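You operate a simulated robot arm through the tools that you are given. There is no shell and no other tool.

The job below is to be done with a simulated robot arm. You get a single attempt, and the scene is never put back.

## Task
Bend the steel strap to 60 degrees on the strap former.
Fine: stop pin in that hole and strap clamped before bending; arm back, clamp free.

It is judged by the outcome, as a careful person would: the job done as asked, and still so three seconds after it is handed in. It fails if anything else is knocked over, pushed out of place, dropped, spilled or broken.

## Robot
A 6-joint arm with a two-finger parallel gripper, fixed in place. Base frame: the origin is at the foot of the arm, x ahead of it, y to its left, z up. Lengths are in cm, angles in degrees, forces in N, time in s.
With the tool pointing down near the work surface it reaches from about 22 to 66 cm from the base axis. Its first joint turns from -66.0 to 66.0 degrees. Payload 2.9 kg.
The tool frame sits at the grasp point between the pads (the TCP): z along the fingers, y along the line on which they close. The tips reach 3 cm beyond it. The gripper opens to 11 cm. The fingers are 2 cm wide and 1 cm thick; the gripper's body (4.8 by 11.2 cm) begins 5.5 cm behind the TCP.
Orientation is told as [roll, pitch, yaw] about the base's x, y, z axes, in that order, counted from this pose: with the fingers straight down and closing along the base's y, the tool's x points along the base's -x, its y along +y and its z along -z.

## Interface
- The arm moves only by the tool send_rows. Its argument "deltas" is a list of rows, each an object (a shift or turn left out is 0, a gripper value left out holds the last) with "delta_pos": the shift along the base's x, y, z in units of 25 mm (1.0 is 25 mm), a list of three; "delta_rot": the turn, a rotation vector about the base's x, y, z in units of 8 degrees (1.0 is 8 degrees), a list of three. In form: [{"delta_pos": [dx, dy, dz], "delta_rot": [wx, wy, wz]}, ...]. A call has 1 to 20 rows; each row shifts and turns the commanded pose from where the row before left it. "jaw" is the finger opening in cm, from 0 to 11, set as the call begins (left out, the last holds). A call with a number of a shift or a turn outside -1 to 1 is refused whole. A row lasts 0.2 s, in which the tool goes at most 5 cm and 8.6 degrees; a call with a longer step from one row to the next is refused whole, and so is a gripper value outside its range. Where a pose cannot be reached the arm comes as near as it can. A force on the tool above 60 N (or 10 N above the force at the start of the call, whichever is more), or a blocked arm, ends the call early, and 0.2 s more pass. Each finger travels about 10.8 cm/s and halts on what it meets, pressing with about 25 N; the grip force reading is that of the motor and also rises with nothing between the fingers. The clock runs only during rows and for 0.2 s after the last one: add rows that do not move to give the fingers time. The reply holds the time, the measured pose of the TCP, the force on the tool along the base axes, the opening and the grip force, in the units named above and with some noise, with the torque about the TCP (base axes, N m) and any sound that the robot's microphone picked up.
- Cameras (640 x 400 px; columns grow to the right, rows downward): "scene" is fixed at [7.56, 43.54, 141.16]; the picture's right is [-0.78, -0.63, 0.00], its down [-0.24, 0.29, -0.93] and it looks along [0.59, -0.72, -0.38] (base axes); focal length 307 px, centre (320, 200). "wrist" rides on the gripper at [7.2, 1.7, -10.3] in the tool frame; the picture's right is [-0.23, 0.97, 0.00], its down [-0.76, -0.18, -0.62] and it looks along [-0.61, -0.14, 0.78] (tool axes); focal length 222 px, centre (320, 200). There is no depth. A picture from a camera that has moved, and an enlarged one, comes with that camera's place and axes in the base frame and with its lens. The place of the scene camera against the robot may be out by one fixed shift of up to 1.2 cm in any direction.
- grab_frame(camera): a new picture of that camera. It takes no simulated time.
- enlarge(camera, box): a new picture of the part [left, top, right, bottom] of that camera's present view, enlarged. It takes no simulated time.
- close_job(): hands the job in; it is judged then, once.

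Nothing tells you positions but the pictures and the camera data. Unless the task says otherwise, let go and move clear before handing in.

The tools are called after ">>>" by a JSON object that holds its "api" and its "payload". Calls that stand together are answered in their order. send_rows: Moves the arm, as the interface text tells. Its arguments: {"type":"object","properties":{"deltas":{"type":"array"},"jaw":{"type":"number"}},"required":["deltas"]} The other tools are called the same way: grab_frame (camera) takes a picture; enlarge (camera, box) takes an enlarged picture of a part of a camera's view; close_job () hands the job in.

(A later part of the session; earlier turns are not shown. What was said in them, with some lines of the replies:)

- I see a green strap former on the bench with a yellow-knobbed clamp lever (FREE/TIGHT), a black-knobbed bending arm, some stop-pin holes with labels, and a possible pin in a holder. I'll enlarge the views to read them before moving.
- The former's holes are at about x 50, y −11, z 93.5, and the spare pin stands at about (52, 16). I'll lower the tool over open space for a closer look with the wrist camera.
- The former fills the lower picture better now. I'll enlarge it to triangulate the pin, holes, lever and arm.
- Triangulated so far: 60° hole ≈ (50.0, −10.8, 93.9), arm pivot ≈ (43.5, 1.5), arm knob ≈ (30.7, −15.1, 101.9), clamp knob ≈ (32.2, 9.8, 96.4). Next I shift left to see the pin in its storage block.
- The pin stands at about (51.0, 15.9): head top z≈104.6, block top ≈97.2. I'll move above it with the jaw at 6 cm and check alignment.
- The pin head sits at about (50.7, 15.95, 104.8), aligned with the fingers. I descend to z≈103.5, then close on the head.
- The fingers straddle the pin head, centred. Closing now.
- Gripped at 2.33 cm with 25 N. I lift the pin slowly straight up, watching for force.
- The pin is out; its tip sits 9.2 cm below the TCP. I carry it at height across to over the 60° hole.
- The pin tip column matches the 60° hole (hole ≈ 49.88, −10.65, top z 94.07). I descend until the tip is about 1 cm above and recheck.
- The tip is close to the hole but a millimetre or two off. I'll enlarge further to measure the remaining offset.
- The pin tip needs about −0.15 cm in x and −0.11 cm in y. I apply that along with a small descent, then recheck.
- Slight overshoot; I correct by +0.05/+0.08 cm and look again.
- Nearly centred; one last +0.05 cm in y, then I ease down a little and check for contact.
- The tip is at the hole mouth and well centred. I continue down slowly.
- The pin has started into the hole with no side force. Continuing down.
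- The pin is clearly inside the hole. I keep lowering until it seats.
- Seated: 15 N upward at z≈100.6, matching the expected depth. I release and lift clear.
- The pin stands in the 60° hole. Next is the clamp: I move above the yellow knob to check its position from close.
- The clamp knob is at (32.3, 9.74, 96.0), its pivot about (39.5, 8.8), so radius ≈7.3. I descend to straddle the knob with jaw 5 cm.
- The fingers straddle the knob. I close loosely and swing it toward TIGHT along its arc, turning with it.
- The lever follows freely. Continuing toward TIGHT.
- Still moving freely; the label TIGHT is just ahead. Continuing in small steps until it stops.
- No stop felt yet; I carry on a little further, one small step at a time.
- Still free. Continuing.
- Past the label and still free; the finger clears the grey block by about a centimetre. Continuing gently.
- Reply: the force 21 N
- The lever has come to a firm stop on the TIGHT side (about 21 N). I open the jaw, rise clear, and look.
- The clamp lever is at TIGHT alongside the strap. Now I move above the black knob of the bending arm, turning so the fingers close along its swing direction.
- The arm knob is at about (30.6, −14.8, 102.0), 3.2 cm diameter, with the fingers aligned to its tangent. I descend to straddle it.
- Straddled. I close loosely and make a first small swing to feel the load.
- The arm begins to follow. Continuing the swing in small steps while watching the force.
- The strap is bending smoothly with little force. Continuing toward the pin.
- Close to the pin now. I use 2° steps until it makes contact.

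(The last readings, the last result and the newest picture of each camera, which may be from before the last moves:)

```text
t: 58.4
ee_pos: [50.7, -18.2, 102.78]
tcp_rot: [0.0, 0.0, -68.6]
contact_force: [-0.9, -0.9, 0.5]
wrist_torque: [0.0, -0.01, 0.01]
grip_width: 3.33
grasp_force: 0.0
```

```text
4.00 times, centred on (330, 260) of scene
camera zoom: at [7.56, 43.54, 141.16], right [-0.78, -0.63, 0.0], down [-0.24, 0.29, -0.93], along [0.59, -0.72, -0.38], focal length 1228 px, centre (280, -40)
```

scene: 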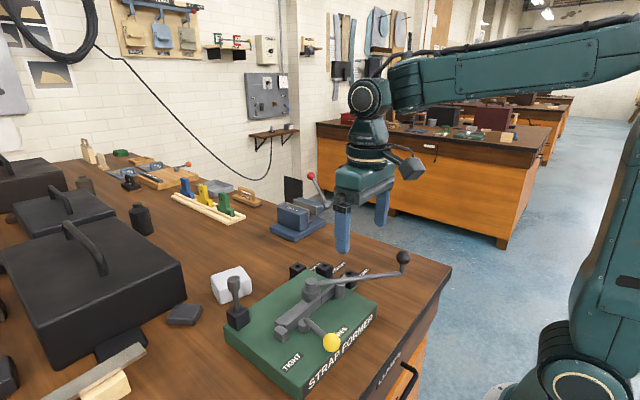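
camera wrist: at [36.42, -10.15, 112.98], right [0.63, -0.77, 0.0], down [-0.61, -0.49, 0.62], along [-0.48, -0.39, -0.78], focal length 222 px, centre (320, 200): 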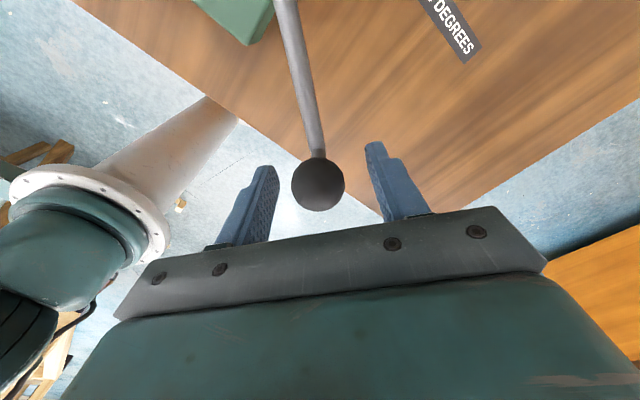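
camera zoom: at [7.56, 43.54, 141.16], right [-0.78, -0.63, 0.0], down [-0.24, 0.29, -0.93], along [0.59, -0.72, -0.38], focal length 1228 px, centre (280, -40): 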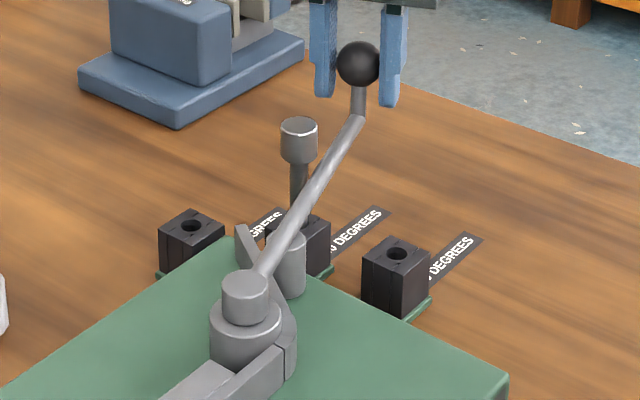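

>>> {"api": "send_rows", "payload": {"deltas": [{"delta_pos": [0.136, 0.052, 0], "delta_rot": [0, 0, 0.125]}, {"delta_pos": [0, 0, 0]}]}}

>>> {"api": "send_rows", "payload": {"deltas": [{"delta_pos": [0.135, 0.054, 0], "delta_rot": [0, 0, 0.125]}, {"delta_pos": [0, 0, 0]}]}}

>>> {"api": "send_rows", "payload": {"deltas": [{"delta_pos": [0.134, 0.057, 0], "delta_rot": [0, 0, 0.125]}, {"delta_pos": [0, 0, 0]}]}}

>>> {"api": "enlarge", "payload": {"camera": "scene", "box": [280, 210, 380, 310]}}

>>> {"api": "enlarge", "payload": {"camera": "wrist", "box": [220, 60, 420, 240]}}

```text
t: 59.0
ee_pos: [51.12, -17.87, 102.72]
tcp_rot: [0.0, 0.0, -67.6]
contact_force: [-0.4, -0.7, 0.4]
wrist_torque: [0.0, 0.06, 0.0]
grip_width: 3.34
grasp_force: 0.3
```

```text
t: 59.6
ee_pos: [51.45, -17.82, 102.78]
tcp_rot: [-0.1, 0.1, -66.6]
contact_force: [-0.4, 0.1, -0.1]
wrist_torque: [0.02, 0.01, -0.03]
grip_width: 3.36
grasp_force: 0.1
```

```text
t: 60.2
ee_pos: [51.7, -17.73, 102.6]
tcp_rot: [0.0, -0.1, -65.6]
contact_force: [-0.9, -0.7, -0.3]
wrist_torque: [0.0, -0.03, 0.01]
grip_width: 3.36
grasp_force: 0.2
```

```text
4.00 times, centred on (330, 260) of scene
camera zoom: at [7.56, 43.54, 141.16], right [-0.78, -0.63, 0.0], down [-0.24, 0.29, -0.93], along [0.59, -0.72, -0.38], focal length 1228 px, centre (280, -40)
```

zoom: 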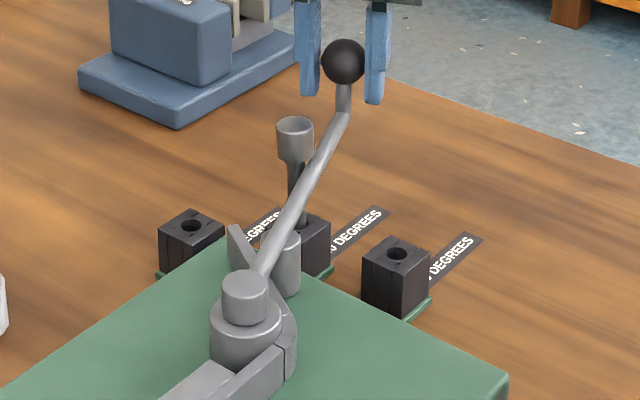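

```text
2.22 times, centred on (320, 150) of wrist
camera zoom: at [50.32, -10.4, 113.03], right [0.98, 0.19, 0.0], down [0.15, -0.77, 0.62], along [0.12, -0.61, -0.78], focal length 494 px, centre (320, 311)
```

zoom: 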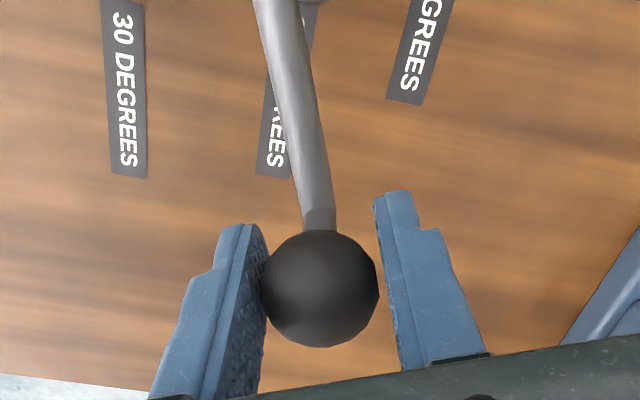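

The pin head has shifted a hair, so the bar may be touching it. Let me look closely before any further push.

>>> {"api": "enlarge", "payload": {"camera": "scene", "box": [305, 230, 355, 285]}}

>>> {"api": "enlarge", "payload": {"camera": "wrist", "box": [260, 0, 380, 110]}}

```text
7.27 times, centred on (330, 258) of scene
camera zoom: at [7.56, 43.54, 141.16], right [-0.78, -0.63, 0.0], down [-0.24, 0.29, -0.93], along [0.59, -0.72, -0.38], focal length 2233 px, centre (247, -218)
```

zoom: 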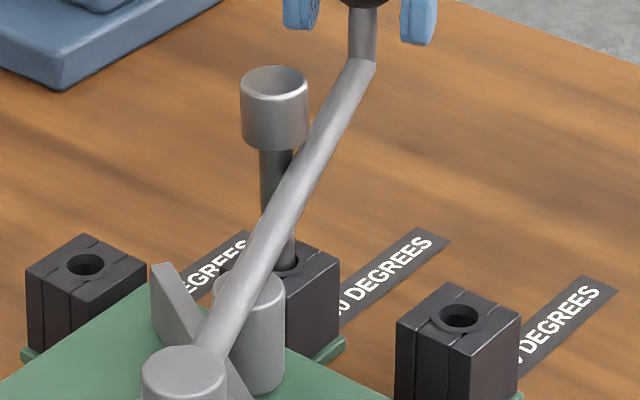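

```text
3.64 times, centred on (320, 55) of wrist
camera zoom: at [50.32, -10.4, 113.03], right [0.98, 0.19, 0.0], down [0.15, -0.77, 0.62], along [0.12, -0.61, -0.78], focal length 808 px, centre (320, 727)
```

zoom: 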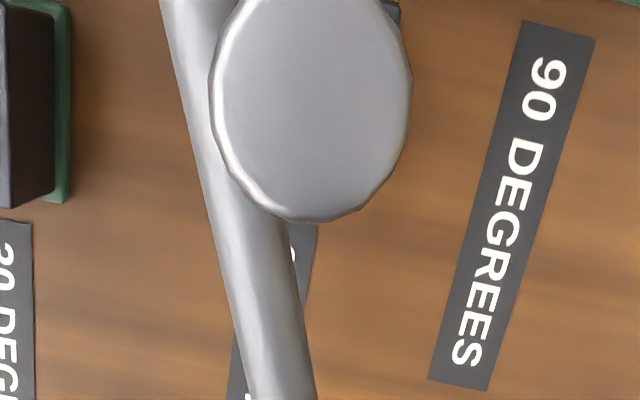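

The bar is touching the pin shaft and taking up clearance. I advance another degree or so until the force rises firmly.

>>> {"api": "send_rows", "payload": {"deltas": [{"delta_pos": [0.133, 0.059, 0], "delta_rot": [0, 0, 0.125]}, {"delta_pos": [0, 0, 0]}]}}

>>> {"api": "enlarge", "payload": {"camera": "scene", "box": [305, 230, 355, 285]}}

```text
t: 60.8
ee_pos: [52.04, -17.54, 102.71]
tcp_rot: [0.0, 0.0, -64.7]
contact_force: [-1.1, -1.1, 1.0]
wrist_torque: [-0.01, 0.01, -0.01]
grip_width: 3.39
grasp_force: 1.5
```

```text
7.27 times, centred on (330, 258) of scene
camera zoom: at [7.56, 43.54, 141.16], right [-0.78, -0.63, 0.0], down [-0.24, 0.29, -0.93], along [0.59, -0.72, -0.38], focal length 2233 px, centre (247, -218)
```

zoom: 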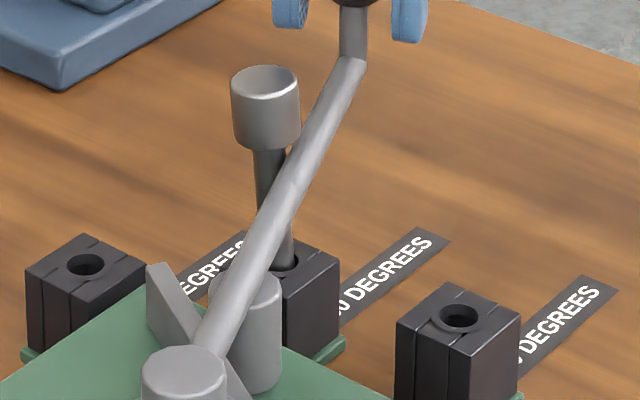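

>>> {"api": "send_rows", "payload": {"deltas": [{"delta_pos": [0.066, 0.03, 0], "delta_rot": [0, 0, 0.0625]}, {"delta_pos": [0, 0, 0]}]}}

>>> {"api": "enlarge", "payload": {"camera": "scene", "box": [305, 230, 355, 285]}}

>>> {"api": "enlarge", "payload": {"camera": "wrist", "box": [220, 60, 420, 240]}}

```text
t: 61.4
ee_pos: [52.37, -17.53, 102.77]
tcp_rot: [0.1, 0.0, -64.2]
contact_force: [-4.5, -1.8, 1.4]
wrist_torque: [0.05, 0.05, -0.03]
grip_width: 3.56
grasp_force: 2.5
```

```text
7.27 times, centred on (330, 258) of scene
camera zoom: at [7.55, 43.53, 141.16], right [-0.78, -0.63, 0.0], down [-0.24, 0.29, -0.93], along [0.59, -0.72, -0.38], focal length 2233 px, centre (247, -218)
```

zoom: 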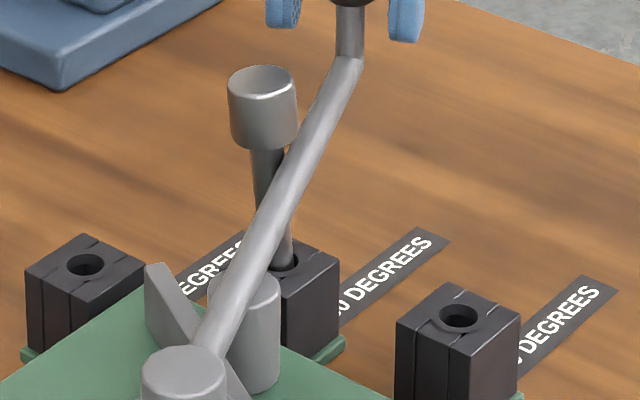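

```text
2.22 times, centred on (320, 150) of wrist
camera zoom: at [50.68, -10.23, 113.02], right [0.98, 0.22, 0.0], down [0.17, -0.76, 0.62], along [0.14, -0.61, -0.78], focal length 494 px, centre (320, 311)
```

zoom: 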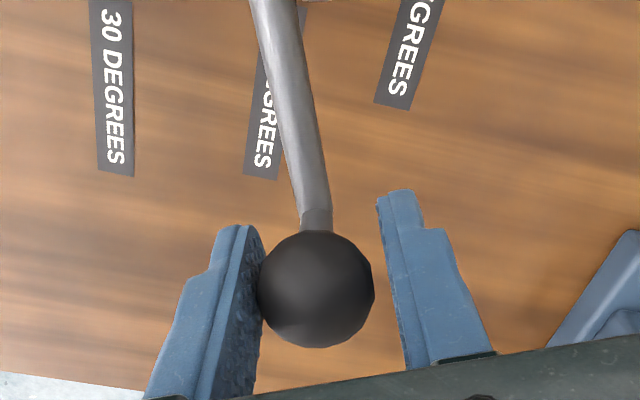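

The jaw has begun to yield, so the pin is stopping the arm. One more half-degree to confirm a firm stop.

>>> {"api": "send_rows", "payload": {"deltas": [{"delta_pos": [0.1, 0.045, 0], "delta_rot": [0, 0, 0.09]}, {"delta_pos": [0, 0, 0]}]}}

>>> {"api": "enlarge", "payload": {"camera": "scene", "box": [305, 230, 355, 285]}}

```text
t: 62.0
ee_pos: [52.51, -17.31, 102.74]
tcp_rot: [-0.1, 0.1, -63.6]
contact_force: [-9.9, -3.9, 2.4]
wrist_torque: [0.07, 0.11, -0.02]
grip_width: 3.81
grasp_force: 5.2
```

```text
7.27 times, centred on (330, 258) of scene
camera zoom: at [7.53, 43.53, 141.16], right [-0.78, -0.63, 0.0], down [-0.24, 0.29, -0.93], along [0.59, -0.72, -0.38], focal length 2233 px, centre (247, -218)
```

zoom: 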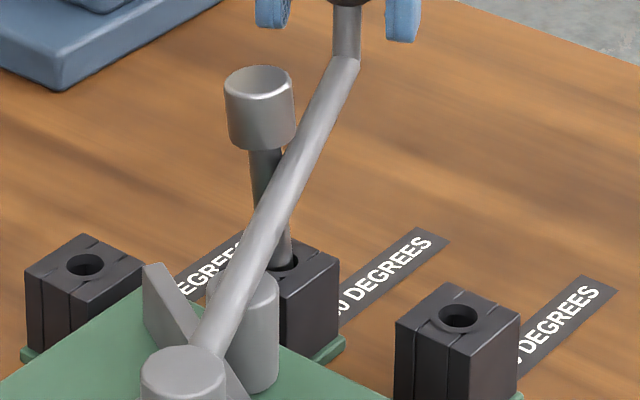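

Firm stop: about 10 N with the jaw yielding and nothing moving further. Now I swing the arm back along its arc, first part-way.

>>> {"api": "send_rows", "payload": {"deltas": [{"delta_pos": [-0.266, -0.116, 0], "delta_rot": [0, 0, -0.25]}, {"delta_pos": [-0.266, -0.116, 0], "delta_rot": [0, 0, -0.25]}, {"delta_pos": [-0.274, -0.098, 0], "delta_rot": [0, 0, -0.25]}, {"delta_pos": [-0.274, -0.098, 0], "delta_rot": [0, 0, -0.25]}, {"delta_pos": [-0.28, -0.078, 0], "delta_rot": [0, 0, -0.25]}, {"delta_pos": [-0.28, -0.078, 0], "delta_rot": [0, 0, -0.25]}, {"delta_pos": [-0.284, -0.056, 0], "delta_rot": [0, 0, -0.25]}, {"delta_pos": [-0.284, -0.056, 0], "delta_rot": [0, 0, -0.25]}, {"delta_pos": [0, 0, 0]}]}}

>>> {"api": "enlarge", "payload": {"camera": "scene", "box": [280, 210, 380, 310]}}

>>> {"api": "enlarge", "payload": {"camera": "wrist", "box": [220, 60, 420, 240]}}

```text
t: 64.0
ee_pos: [47.09, -19.13, 102.72]
tcp_rot: [-0.1, 0.1, -79.4]
contact_force: [0.5, -0.4, 0.7]
wrist_torque: [-0.01, -0.01, 0.0]
grip_width: 3.31
grasp_force: 0.1
```

```text
4.00 times, centred on (330, 260) of scene
camera zoom: at [7.56, 43.54, 141.16], right [-0.78, -0.63, 0.0], down [-0.24, 0.29, -0.93], along [0.59, -0.72, -0.38], focal length 1228 px, centre (280, -40)
```

zoom: 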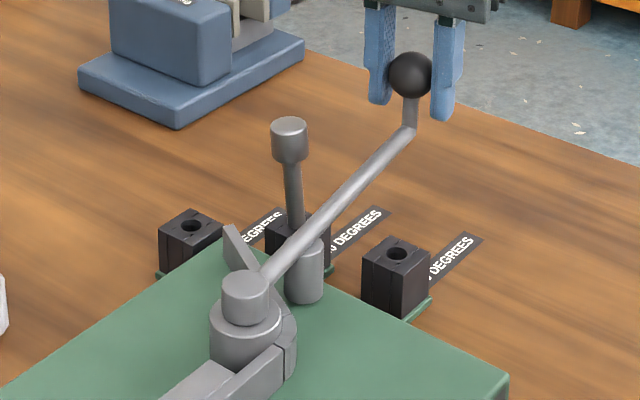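

```text
2.22 times, centred on (320, 150) of wrist
camera zoom: at [47.44, -11.79, 113.06], right [1.0, -0.05, 0.0], down [-0.04, -0.78, 0.62], along [-0.03, -0.62, -0.78], focal length 494 px, centre (320, 311)
```

zoom: 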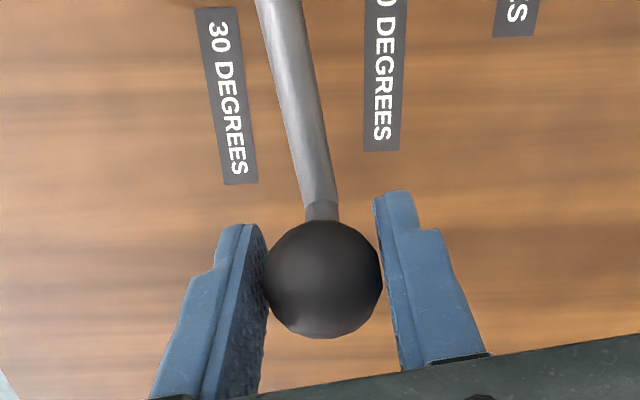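

The strap keeps its bend and the arm follows. Returning the rest of the way.

>>> {"api": "send_rows", "payload": {"deltas": [{"delta_pos": [-0.576, -0.076, 0], "delta_rot": [0, 0, -0.5]}, {"delta_pos": [-0.58, -0.036, 0], "delta_rot": [0, 0, -0.5]}, {"delta_pos": [-0.58, 0.004, 0], "delta_rot": [0, 0, -0.5]}, {"delta_pos": [-0.576, 0.044, 0], "delta_rot": [0, 0, -0.5]}, {"delta_pos": [-0.576, 0.088, 0], "delta_rot": [0, 0, -0.5]}, {"delta_pos": [-0.568, 0.124, 0], "delta_rot": [0, 0, -0.5]}, {"delta_pos": [-0.556, 0.164, 0], "delta_rot": [0, 0, -0.5]}, {"delta_pos": [-0.544, 0.204, 0], "delta_rot": [0, 0, -0.5]}, {"delta_pos": [-0.528, 0.244, 0], "delta_rot": [0, 0, -0.5]}, {"delta_pos": [0, 0, 0]}]}}

>>> {"api": "enlarge", "payload": {"camera": "wrist", "box": [220, 60, 420, 240]}}

>>> {"api": "enlarge", "payload": {"camera": "scene", "box": [260, 190, 460, 330]}}

```text
t: 66.2
ee_pos: [34.23, -17.21, 102.74]
tcp_rot: [0.0, 0.1, -115.3]
contact_force: [0.0, -0.2, -0.2]
wrist_torque: [0.0, -0.01, 0.04]
grip_width: 3.31
grasp_force: 0.3
```

```text
2.22 times, centred on (320, 150) of wrist
camera zoom: at [38.87, -11.37, 113.04], right [0.78, -0.62, 0.0], down [-0.49, -0.61, 0.62], along [-0.39, -0.49, -0.78], focal length 494 px, centre (320, 311)
```

zoom: 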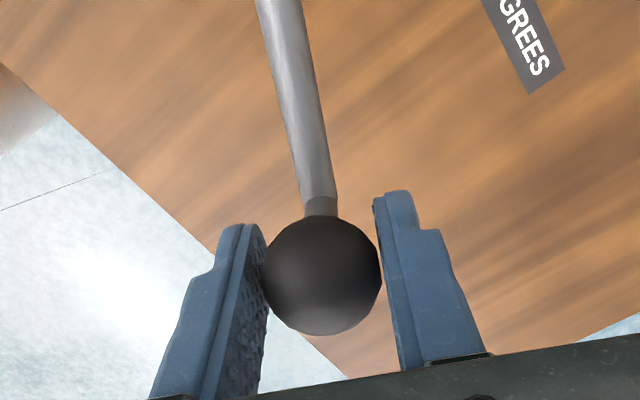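

```text
2.86 times, centred on (360, 260) of scene
camera zoom: at [7.56, 43.54, 141.16], right [-0.78, -0.63, 0.0], down [-0.24, 0.29, -0.93], along [0.59, -0.72, -0.38], focal length 877 px, centre (206, 29)
```

zoom: 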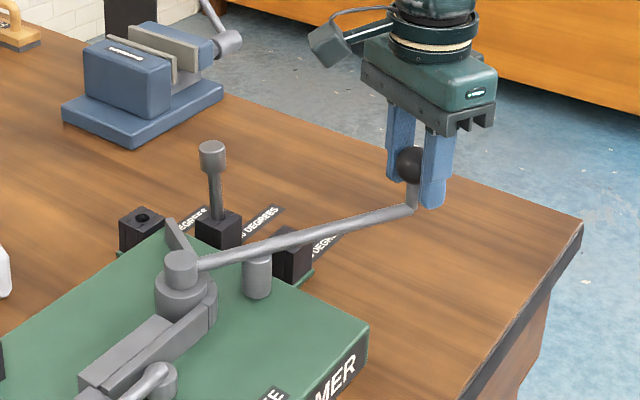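

>>> {"api": "send_rows", "payload": {"deltas": [{"delta_pos": [-0.512, 0.276, 0], "delta_rot": [0, 0, -0.5]}, {"delta_pos": [-0.488, 0.312, 0], "delta_rot": [0, 0, -0.5]}, {"delta_pos": [-0.234, 0.172, 0], "delta_rot": [0, 0, -0.25]}, {"delta_pos": [-0.234, 0.172, 0], "delta_rot": [0, 0, -0.25]}, {"delta_pos": [0, 0, 0]}]}}

>>> {"api": "enlarge", "payload": {"camera": "wrist", "box": [220, 60, 420, 240]}}

>>> {"api": "enlarge", "payload": {"camera": "scene", "box": [300, 170, 460, 310]}}

```text
t: 67.4
ee_pos: [30.42, -14.92, 102.76]
tcp_rot: [-0.1, -0.1, -127.5]
contact_force: [0.2, -0.6, -0.3]
wrist_torque: [0.01, -0.04, 0.02]
grip_width: 3.32
grasp_force: 0.2
```

```text
2.22 times, centred on (320, 150) of wrist
camera zoom: at [36.31, -10.16, 113.05], right [0.63, -0.77, 0.0], down [-0.6, -0.5, 0.62], along [-0.48, -0.4, -0.78], focal length 494 px, centre (320, 311)
```

zoom: 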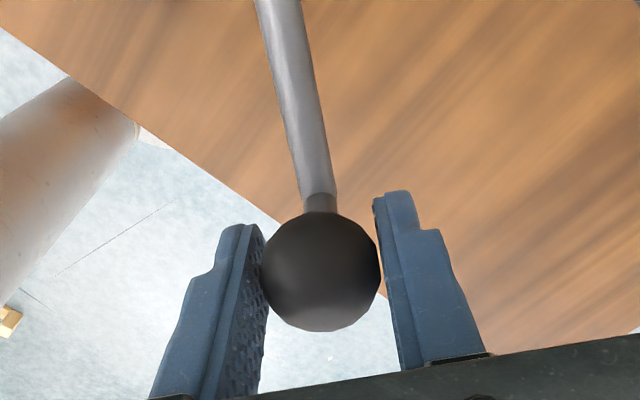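

```text
2.86 times, centred on (380, 240) of scene
camera zoom: at [7.56, 43.54, 141.16], right [-0.78, -0.63, 0.0], down [-0.24, 0.29, -0.93], along [0.59, -0.72, -0.38], focal length 877 px, centre (149, 86)
```

zoom: 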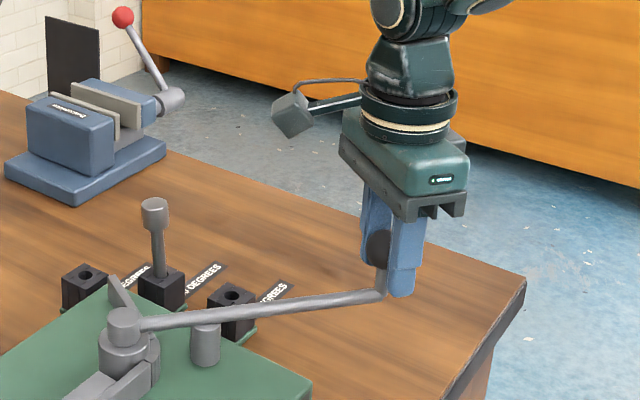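

Nearly at the start position. I nudge a little more to bring it fully back, checking for a rest stop.

>>> {"api": "send_rows", "payload": {"deltas": [{"delta_pos": [-0.114, 0.09, 0], "delta_rot": [0, 0, -0.125]}, {"delta_pos": [0, 0, 0]}]}}

>>> {"api": "enlarge", "payload": {"camera": "scene", "box": [300, 170, 460, 310]}}

>>> {"api": "enlarge", "payload": {"camera": "wrist", "box": [220, 60, 420, 240]}}

```text
t: 68.0
ee_pos: [30.33, -14.73, 102.74]
tcp_rot: [0.1, 0.0, -128.4]
contact_force: [7.1, -5.6, -1.8]
wrist_torque: [0.08, -0.09, -0.05]
grip_width: 3.71
grasp_force: 4.3
```

```text
2.86 times, centred on (380, 240) of scene
camera zoom: at [7.58, 43.52, 141.16], right [-0.78, -0.63, 0.0], down [-0.24, 0.29, -0.93], along [0.59, -0.72, -0.38], focal length 877 px, centre (149, 86)
```

zoom: 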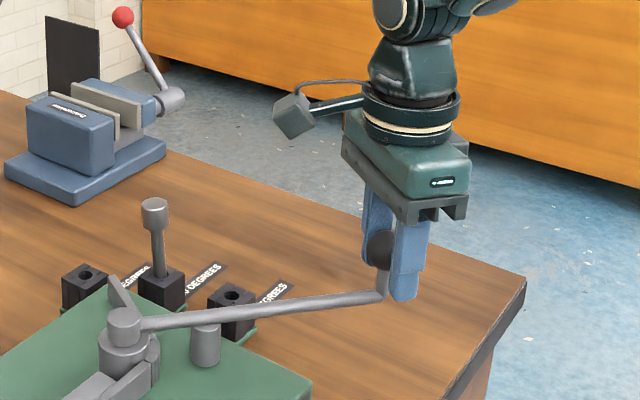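

```text
2.22 times, centred on (320, 150) of wrist
camera zoom: at [36.13, -10.04, 113.06], right [0.62, -0.78, 0.0], down [-0.61, -0.48, 0.62], along [-0.49, -0.39, -0.78], focal length 494 px, centre (320, 311)
```

zoom: 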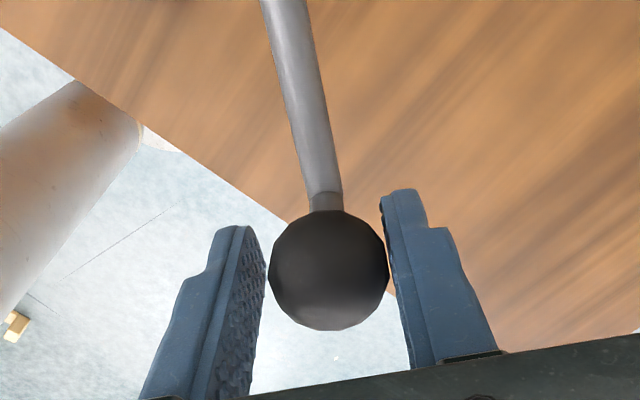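

The arm is at its rest stop. I release the knob and rise clear.

>>> {"api": "send_rows", "payload": {"deltas": [{"delta_pos": [0.1, -0.08, 0]}, {"delta_pos": [0, 0, 0]}, {"delta_pos": [0, 0, 0]}, {"delta_pos": [0, 0, 0.5]}, {"delta_pos": [0, 0, 1]}, {"delta_pos": [0, 0, 1]}, {"delta_pos": [0, 0, 1]}, {"delta_pos": [0, 0, 0.9]}, {"delta_pos": [0, 0, 0]}], "jaw": 6}}

>>> {"api": "enlarge", "payload": {"camera": "scene", "box": [220, 230, 420, 380]}}

>>> {"api": "grab_frame", "payload": {"camera": "wrist"}}

```text
t: 70.0
ee_pos: [30.59, -14.77, 113.7]
tcp_rot: [0.0, 0.0, -128.4]
contact_force: [0.4, -0.3, 1.1]
wrist_torque: [0.01, -0.02, 0.01]
grip_width: 6.01
grasp_force: 0.0
```

```text
2.67 times, centred on (320, 305) of scene
camera zoom: at [7.56, 43.54, 141.16], right [-0.78, -0.63, 0.0], down [-0.24, 0.29, -0.93], along [0.59, -0.72, -0.38], focal length 819 px, centre (320, -80)
```

zoom: 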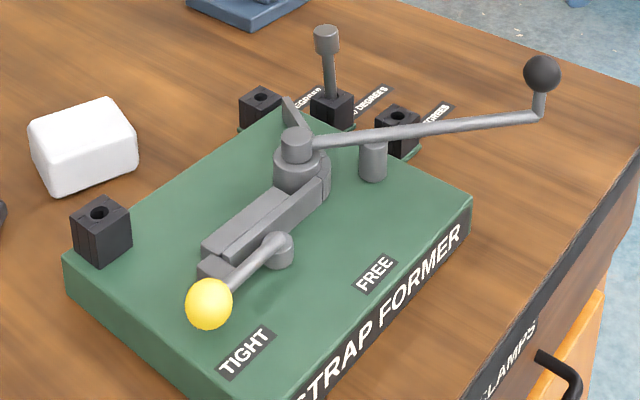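

```text
taken
camera wrist: at [36.44, -10.22, 123.98], right [0.62, -0.78, 0.0], down [-0.61, -0.49, 0.62], along [-0.49, -0.39, -0.78], focal length 222 px, centre (320, 200)
```

wrist: 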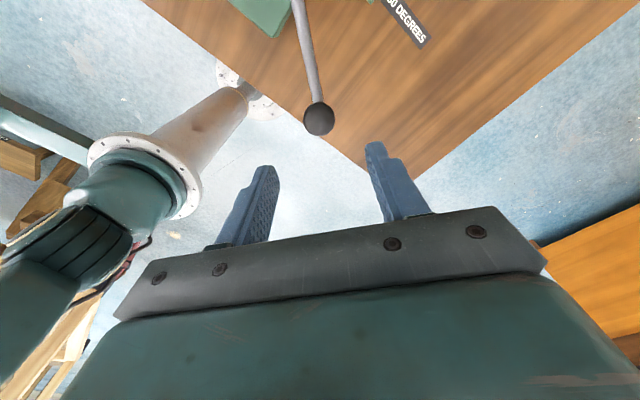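

Pin standing, arm at rest, strap clearly bent. I move to a high vantage to measure the bend before freeing the clamp.

>>> {"api": "send_rows", "payload": {"deltas": [{"delta_pos": [0, 0, 0.5]}, {"delta_pos": [0.38, 0.827, 0.15], "delta_rot": [0, 0, 0.4]}, {"delta_pos": [0.38, 0.827, 0.15], "delta_rot": [0, 0, 0.4]}, {"delta_pos": [0.38, 0.827, 0.15], "delta_rot": [0, 0, 0.4]}, {"delta_pos": [0.38, 0.827, 0.15], "delta_rot": [0, 0, 0.4]}, {"delta_pos": [0.38, 0.827, 0.15], "delta_rot": [0, 0, 0.4]}, {"delta_pos": [0.38, 0.827, 0.15], "delta_rot": [0, 0, 0.4]}, {"delta_pos": [0.38, 0.827, 0.15], "delta_rot": [0, 0, 0.4]}, {"delta_pos": [0.38, 0.827, 0.15], "delta_rot": [0, 0, 0.4]}, {"delta_pos": [0.38, 0.827, 0], "delta_rot": [0, 0, 0.4]}, {"delta_pos": [0.38, 0.827, 0], "delta_rot": [0, 0, 0.4]}, {"delta_pos": [0.38, 0.827, 0], "delta_rot": [0, 0, 0.4]}, {"delta_pos": [0.38, 0.827, 0], "delta_rot": [0, 0, 0.4]}, {"delta_pos": [0, 0, 0]}]}}

>>> {"api": "grab_frame", "payload": {"camera": "wrist"}}

>>> {"api": "enlarge", "payload": {"camera": "wrist", "box": [240, 60, 400, 220]}}

```text
t: 73.0
ee_pos: [42.02, 9.99, 118.0]
tcp_rot: [0.0, -0.1, -90.1]
contact_force: [-0.7, -0.9, 0.3]
wrist_torque: [0.02, 0.02, 0.02]
grip_width: 5.98
grasp_force: 0.0
```

```text
taken
camera wrist: at [43.78, 17.25, 128.28], right [0.97, -0.23, 0.0], down [-0.18, -0.76, 0.62], along [-0.14, -0.61, -0.78], focal length 222 px, centre (320, 200)
```

wrist: 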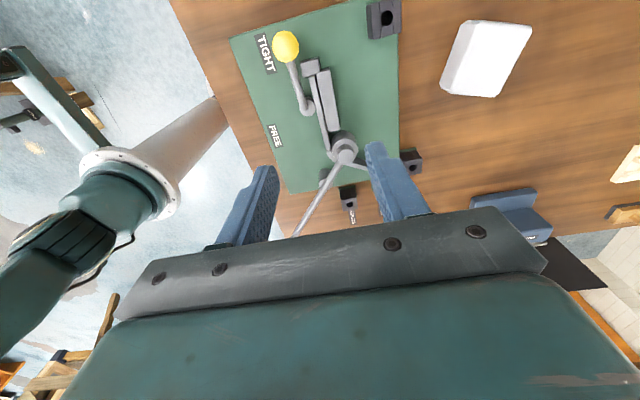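

```text
2.50 times, centred on (320, 140) of wrist
camera zoom: at [43.78, 17.25, 128.28], right [0.97, -0.23, 0.0], down [-0.18, -0.76, 0.62], along [-0.14, -0.61, -0.78], focal length 555 px, centre (320, 350)
```

zoom: 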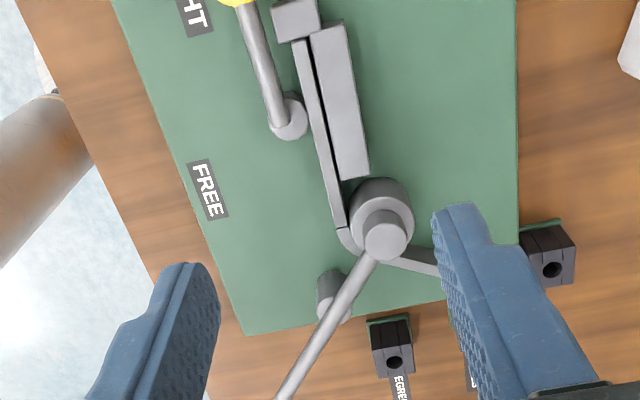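

The bent end hides behind a finger. I open the jaw and shift a little for a clear view.

>>> {"api": "send_rows", "payload": {"deltas": [{"delta_pos": [0.6, 0.4, 0]}, {"delta_pos": [0.6, 0.4, 0]}, {"delta_pos": [0, 0, 0]}], "jaw": 10}}

>>> {"api": "enlarge", "payload": {"camera": "wrist", "box": [220, 60, 380, 220]}}

```text
t: 73.8
ee_pos: [44.99, 12.08, 118.14]
tcp_rot: [0.1, 0.0, -89.9]
contact_force: [0.3, -0.7, -0.4]
wrist_torque: [0.01, 0.02, 0.01]
grip_width: 9.99
grasp_force: 0.0
```

```text
2.50 times, centred on (300, 140) of wrist
camera zoom: at [46.75, 19.35, 128.35], right [0.97, -0.23, 0.0], down [-0.18, -0.76, 0.62], along [-0.14, -0.61, -0.78], focal length 555 px, centre (370, 350)
```

zoom: 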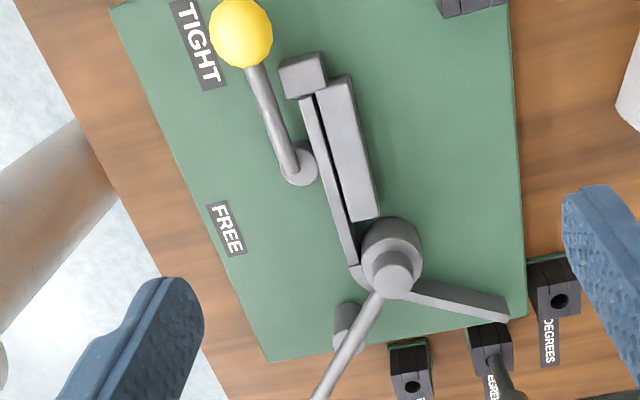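

>>> {"api": "enlarge", "payload": {"camera": "wrist", "box": [290, 90, 360, 150]}}

>>> {"api": "enlarge", "payload": {"camera": "wrist", "box": [300, 130, 370, 190]}}

```text
6.67 times, centred on (325, 120) of wrist
camera zoom: at [46.75, 19.35, 128.35], right [0.97, -0.23, 0.0], down [-0.18, -0.76, 0.62], along [-0.14, -0.61, -0.78], focal length 1481 px, centre (287, 733)
```

zoom: 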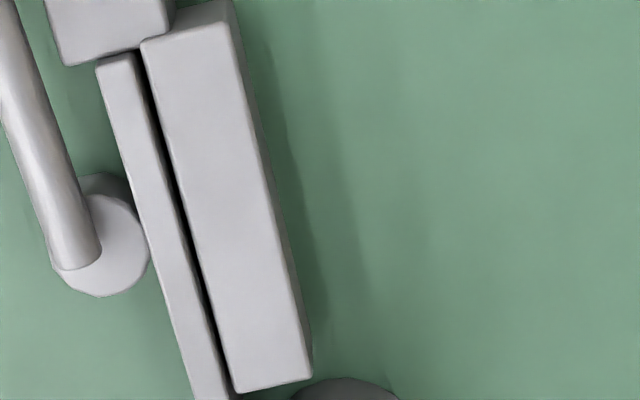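

```text
6.67 times, centred on (335, 160) of wrist
camera zoom: at [46.75, 19.35, 128.35], right [0.97, -0.23, 0.0], down [-0.18, -0.76, 0.62], along [-0.14, -0.61, -0.78], focal length 1481 px, centre (220, 467)
```

zoom: 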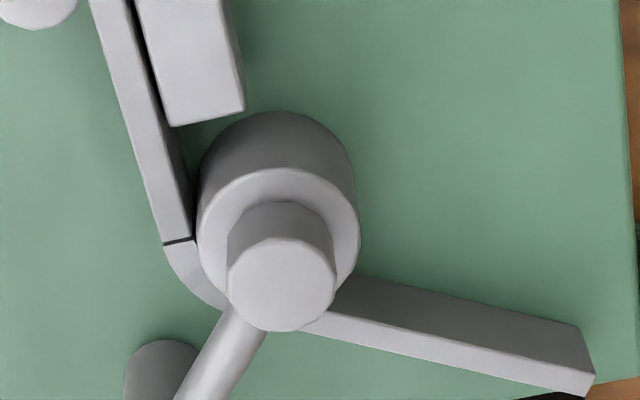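

The bend measures about 61° from this view, consistent with 60°. Now I go back to the clamp knob (≈39.5, 16.0) and descend straddling it.

>>> {"api": "send_rows", "payload": {"deltas": [{"delta_pos": [-0.73, 0.52, 0]}, {"delta_pos": [-0.73, 0.52, 0]}, {"delta_pos": [-0.73, 0.52, 0]}, {"delta_pos": [0, 0, -0.9]}, {"delta_pos": [0, 0, -0.9]}, {"delta_pos": [0, 0, -0.9]}, {"delta_pos": [0, 0, 0]}, {"delta_pos": [0, 0, 0]}], "jaw": 5.5}}

>>> {"api": "enlarge", "payload": {"camera": "wrist", "box": [240, 80, 400, 240]}}

```text
t: 75.6
ee_pos: [39.58, 16.03, 111.44]
tcp_rot: [0.0, 0.1, -90.0]
contact_force: [0.1, -0.3, -0.5]
wrist_torque: [0.0, -0.02, -0.01]
grip_width: 5.51
grasp_force: 0.1
```

```text
2.50 times, centred on (320, 160) of wrist
camera zoom: at [41.24, 23.3, 121.72], right [0.97, -0.23, 0.0], down [-0.18, -0.76, 0.62], along [-0.14, -0.61, -0.78], focal length 555 px, centre (320, 300)
```

zoom: 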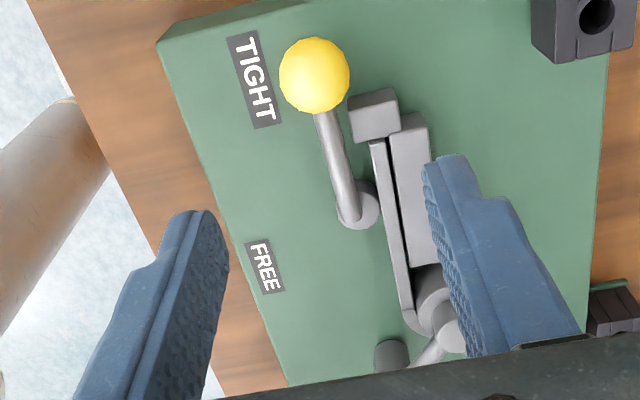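

>>> {"api": "send_rows", "payload": {"deltas": [{"delta_pos": [-0.08, -0.03, -0.8]}, {"delta_pos": [0, 0, -0.9]}, {"delta_pos": [0, 0, -0.9]}, {"delta_pos": [0, 0, -0.9]}, {"delta_pos": [0, 0, -0.8]}, {"delta_pos": [0, 0, -0.5]}, {"delta_pos": [0, 0, -0.32]}, {"delta_pos": [0, 0, 0]}]}}

>>> {"api": "enlarge", "payload": {"camera": "wrist", "box": [240, 80, 400, 240]}}

>>> {"api": "enlarge", "payload": {"camera": "scene", "box": [240, 250, 400, 400]}}

```text
t: 77.4
ee_pos: [39.36, 15.92, 98.6]
tcp_rot: [0.0, 0.0, -90.1]
contact_force: [0.7, 0.1, 1.0]
wrist_torque: [-0.01, 0.0, -0.02]
grip_width: 5.48
grasp_force: 0.1
```

```text
2.50 times, centred on (320, 160) of wrist
camera zoom: at [41.04, 23.1, 108.77], right [0.97, -0.23, 0.0], down [-0.18, -0.76, 0.62], along [-0.14, -0.61, -0.78], focal length 555 px, centre (320, 300)
```

zoom: 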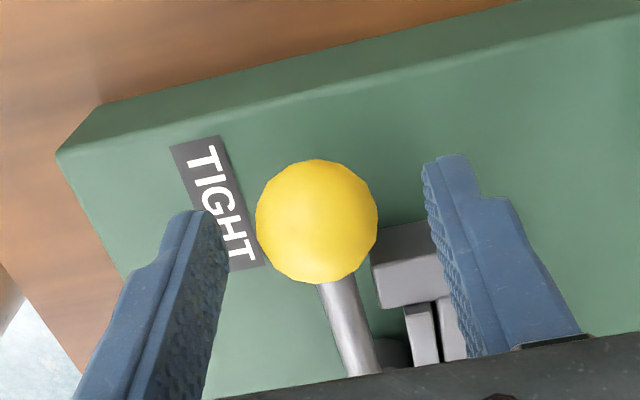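

```text
2.67 times, centred on (320, 325) of scene
camera zoom: at [7.56, 43.54, 141.16], right [-0.78, -0.63, 0.0], down [-0.24, 0.29, -0.93], along [0.59, -0.72, -0.38], focal length 819 px, centre (320, -133)
```

zoom: 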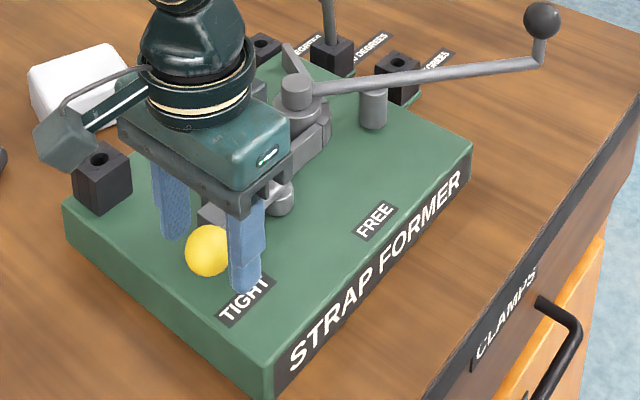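

Straddled again. I close loosely and swing the lever back toward FREE.

>>> {"api": "send_rows", "payload": {"deltas": [{"delta_pos": [0, 0, 0]}, {"delta_pos": [0, 0, 0]}, {"delta_pos": [-0.204, -0.022, 0], "delta_rot": [0, 0, 0.5]}, {"delta_pos": [-0.204, -0.022, 0], "delta_rot": [0, 0, 0.5]}, {"delta_pos": [-0.396, -0.1, 0], "delta_rot": [0, 0, 1]}, {"delta_pos": [-0.376, -0.152, 0], "delta_rot": [0, 0, 1]}, {"delta_pos": [0, 0, 0]}], "jaw": 3.4}}

>>> {"api": "send_rows", "payload": {"deltas": [{"delta_pos": [-0.352, -0.204, 0], "delta_rot": [0, 0, 1]}, {"delta_pos": [-0.32, -0.252, 0], "delta_rot": [0, 0, 1]}, {"delta_pos": [-0.284, -0.292, 0], "delta_rot": [0, 0, 1]}, {"delta_pos": [0, 0, 0]}]}}

>>> {"api": "enlarge", "payload": {"camera": "wrist", "box": [240, 80, 400, 240]}}

>>> {"api": "enlarge", "payload": {"camera": "scene", "box": [240, 250, 400, 400]}}

```text
t: 79.0
ee_pos: [36.18, 15.21, 98.53]
tcp_rot: [0.0, 0.1, -66.0]
contact_force: [0.6, 1.1, 0.4]
wrist_torque: [0.04, -0.05, 0.0]
grip_width: 3.44
grasp_force: 0.4
```

```text
t: 80.0
ee_pos: [33.93, 13.34, 98.41]
tcp_rot: [0.0, -0.1, -42.1]
contact_force: [0.7, -0.1, -0.8]
wrist_torque: [0.02, -0.01, -0.01]
grip_width: 3.46
grasp_force: 0.3
```

```text
2.50 times, centred on (320, 160) of wrist
camera zoom: at [29.72, 19.37, 108.77], right [0.82, 0.57, 0.0], down [0.45, -0.64, 0.62], along [0.36, -0.51, -0.78], focal length 555 px, centre (320, 300)
```

zoom: 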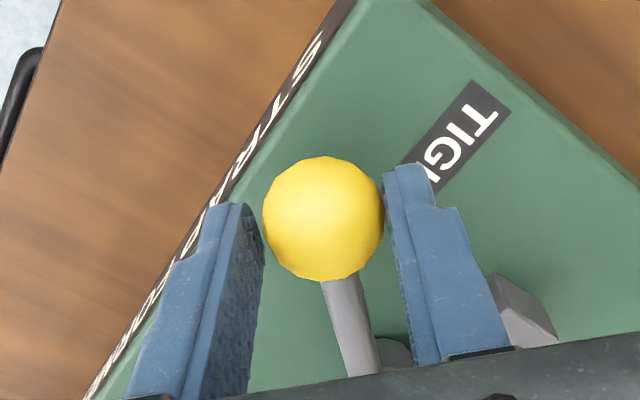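

```text
2.67 times, centred on (320, 325) of scene
camera zoom: at [7.56, 43.54, 141.16], right [-0.78, -0.63, 0.0], down [-0.24, 0.29, -0.93], along [0.59, -0.72, -0.38], focal length 819 px, centre (320, -133)
```

zoom: 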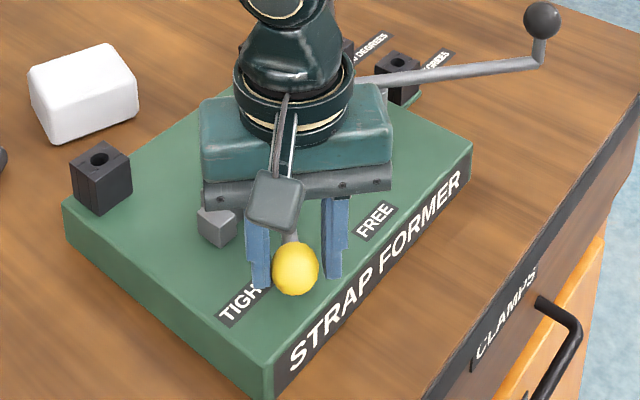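

>>> {"api": "send_rows", "payload": {"deltas": [{"delta_pos": [-0.24, -0.328, 0], "delta_rot": [0, 0, 1]}, {"delta_pos": [-0.192, -0.36, 0], "delta_rot": [0, 0, 1]}, {"delta_pos": [-0.14, -0.384, 0], "delta_rot": [0, 0, 1]}, {"delta_pos": [0, 0, 0]}]}}

>>> {"api": "send_rows", "payload": {"deltas": [{"delta_pos": [-0.042, -0.198, 0], "delta_rot": [0, 0, 0.5]}, {"delta_pos": [-0.042, -0.198, 0], "delta_rot": [0, 0, 0.5]}, {"delta_pos": [0, 0, 0]}]}}

>>> {"api": "enlarge", "payload": {"camera": "wrist", "box": [240, 80, 400, 240]}}

>>> {"api": "enlarge", "payload": {"camera": "scene", "box": [240, 250, 400, 400]}}

```text
t: 81.0
ee_pos: [32.45, 10.56, 98.5]
tcp_rot: [0.0, 0.0, -18.1]
contact_force: [0.1, 1.4, -0.2]
wrist_torque: [0.01, -0.03, -0.02]
grip_width: 3.47
grasp_force: 0.7
```

```text
t: 81.8
ee_pos: [32.39, 9.57, 98.53]
tcp_rot: [0.0, 0.0, -9.9]
contact_force: [0.7, 3.9, 1.4]
wrist_torque: [0.1, -0.05, 0.0]
grip_width: 3.6
grasp_force: 1.9
```

```text
2.50 times, centred on (320, 160) of wrist
camera zoom: at [25.48, 12.44, 108.83], right [0.39, 0.92, 0.0], down [0.72, -0.31, 0.62], along [0.57, -0.24, -0.78], focal length 555 px, centre (320, 300)
```

zoom: 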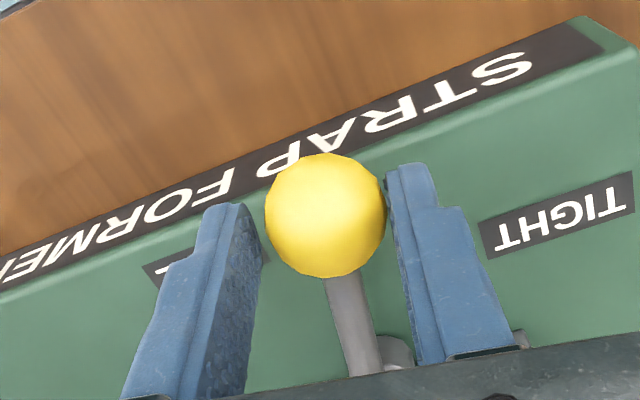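

```text
2.67 times, centred on (320, 325) of scene
camera zoom: at [7.56, 43.55, 141.15], right [-0.78, -0.63, 0.0], down [-0.24, 0.29, -0.93], along [0.59, -0.72, -0.38], focal length 819 px, centre (320, -133)
```

zoom: 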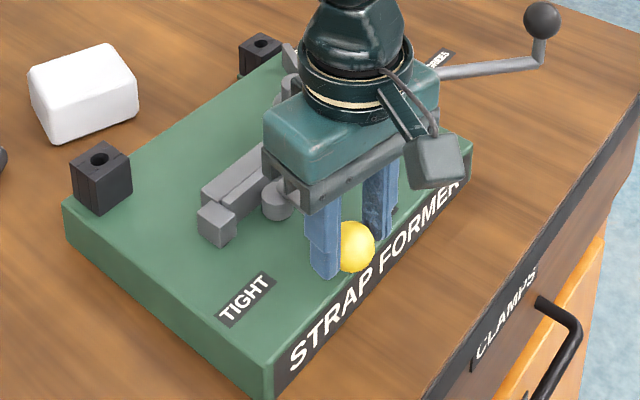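

Resistance is appearing right at the original FREE position. A small extra nudge confirms the stop.

>>> {"api": "send_rows", "payload": {"deltas": [{"delta_pos": [0, -0.16, 0], "delta_rot": [0, 0, 0.35]}, {"delta_pos": [0, 0, 0]}]}}

>>> {"api": "enlarge", "payload": {"camera": "wrist", "box": [240, 80, 400, 240]}}

```text
t: 82.4
ee_pos: [32.4, 9.23, 98.47]
tcp_rot: [0.1, -0.1, -7.1]
contact_force: [0.5, 13.6, 3.9]
wrist_torque: [0.33, -0.06, -0.03]
grip_width: 4.07
grasp_force: 7.2
```

```text
2.50 times, centred on (320, 160) of wrist
camera zoom: at [25.37, 11.77, 108.81], right [0.35, 0.94, 0.0], down [0.73, -0.27, 0.62], along [0.59, -0.21, -0.78], focal length 555 px, centre (320, 300)
```

zoom: 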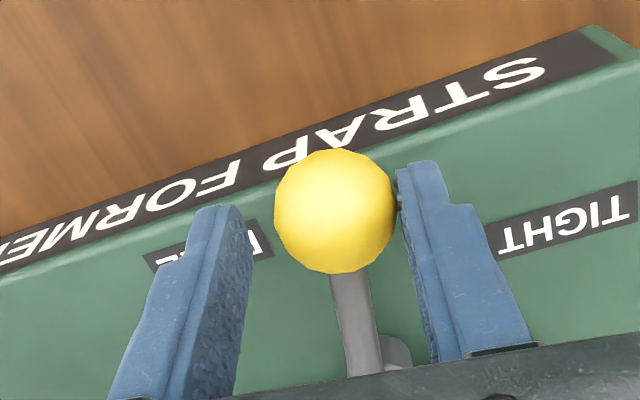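

Firm FREE stop. I open the jaw, centre, and rise clear, then check everything.

>>> {"api": "send_rows", "payload": {"deltas": [{"delta_pos": [0, 0.16, 0]}, {"delta_pos": [0, 0, 0]}, {"delta_pos": [0, 0, 0]}, {"delta_pos": [0, 0, 0.5]}, {"delta_pos": [0, 0, 1]}, {"delta_pos": [0, 0, 1]}, {"delta_pos": [0, 0, 1]}, {"delta_pos": [0, 0, 1]}, {"delta_pos": [0, 0, 1]}, {"delta_pos": [0, 0, 1]}, {"delta_pos": [0, 0, 1]}, {"delta_pos": [0, 0, 1]}, {"delta_pos": [0, 0, 0]}], "jaw": 6}}

>>> {"api": "enlarge", "payload": {"camera": "scene", "box": [220, 230, 420, 380]}}

>>> {"api": "grab_frame", "payload": {"camera": "wrist"}}

>>> {"api": "enlarge", "payload": {"camera": "wrist", "box": [200, 80, 400, 220]}}

>>> {"api": "grab_frame", "payload": {"camera": "scene"}}

```text
t: 85.2
ee_pos: [32.25, 9.49, 119.68]
tcp_rot: [0.1, 0.0, -7.2]
contact_force: [-0.1, 0.1, 0.6]
wrist_torque: [0.01, -0.05, -0.03]
grip_width: 5.99
grasp_force: 0.2
```

```text
2.67 times, centred on (320, 305) of scene
camera zoom: at [7.56, 43.54, 141.16], right [-0.78, -0.63, 0.0], down [-0.24, 0.29, -0.93], along [0.59, -0.72, -0.38], focal length 819 px, centre (320, -80)
```

zoom: 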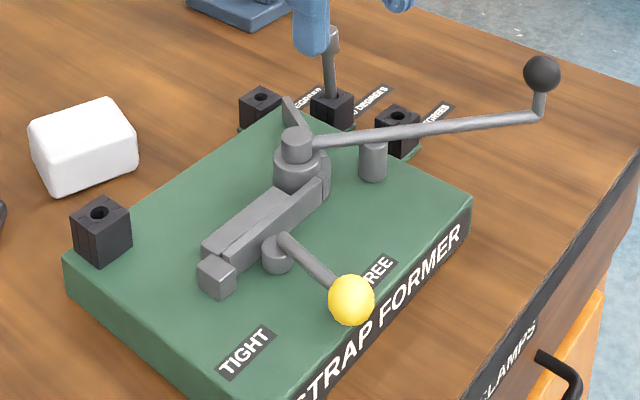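

```text
taken
camera wrist: at [25.39, 12.11, 130.04], right [0.35, 0.94, 0.0], down [0.73, -0.27, 0.62], along [0.58, -0.22, -0.78], focal length 222 px, centre (320, 200)
```

wrist: 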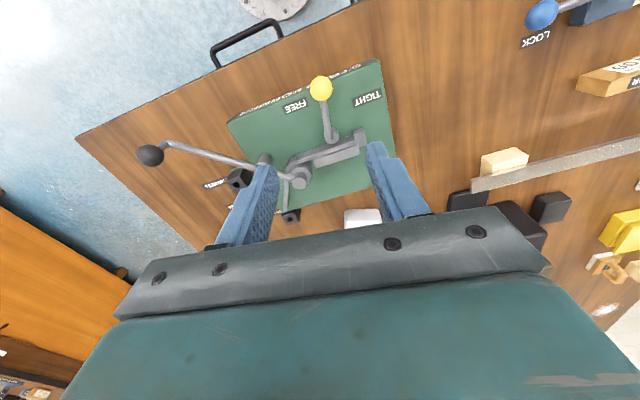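

```text
2.86 times, centred on (300, 150) of wrist
camera zoom: at [25.39, 12.11, 130.04], right [0.35, 0.94, 0.0], down [0.73, -0.27, 0.62], along [0.58, -0.22, -0.78], focal length 635 px, centre (377, 343)
```

zoom: 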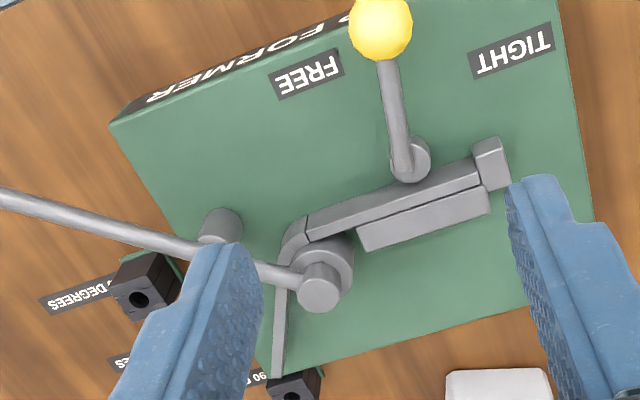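

```text
taken
```

scene: 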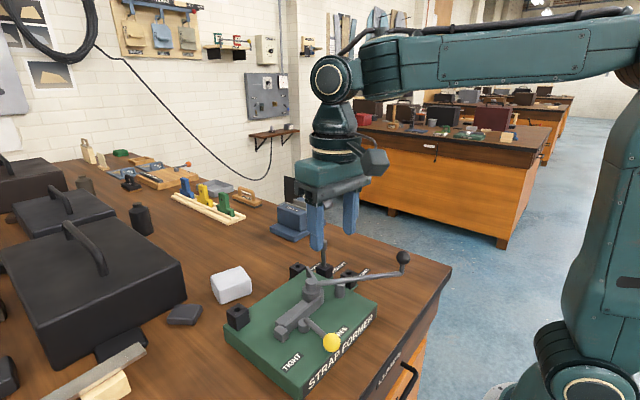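

The strap is bent to about 60°, and the pin is standing in the 60° hole. The bending arm is at its rest stop, the clamp lever is at FREE, and nothing else has moved. The gripper is empty and well clear, so I'm handing in the job.

>>> {"api": "close_job", "payload": {}}

```text
The job is handed in.
```

The steel strap is bent to about 60 degrees; I measured roughly 61° with the wrist camera, give or take 1.5°.

- **Stop pin:** it is in the 60° hole. It leaned slightly within its clearance when the arm pressed against it, but it stayed seated.
- **Clamp:** the lever was turned to its TIGHT stop before I bent the strap. It is now back at its FREE stop.
- **Bending arm:** I swung it until the pin stopped it firmly, at about 10 N, then returned it to its rest stop.

The bent strap is still in the former. The gripper is open, empty and clear of the bench, and I saw nothing else disturbed in the final pictures.
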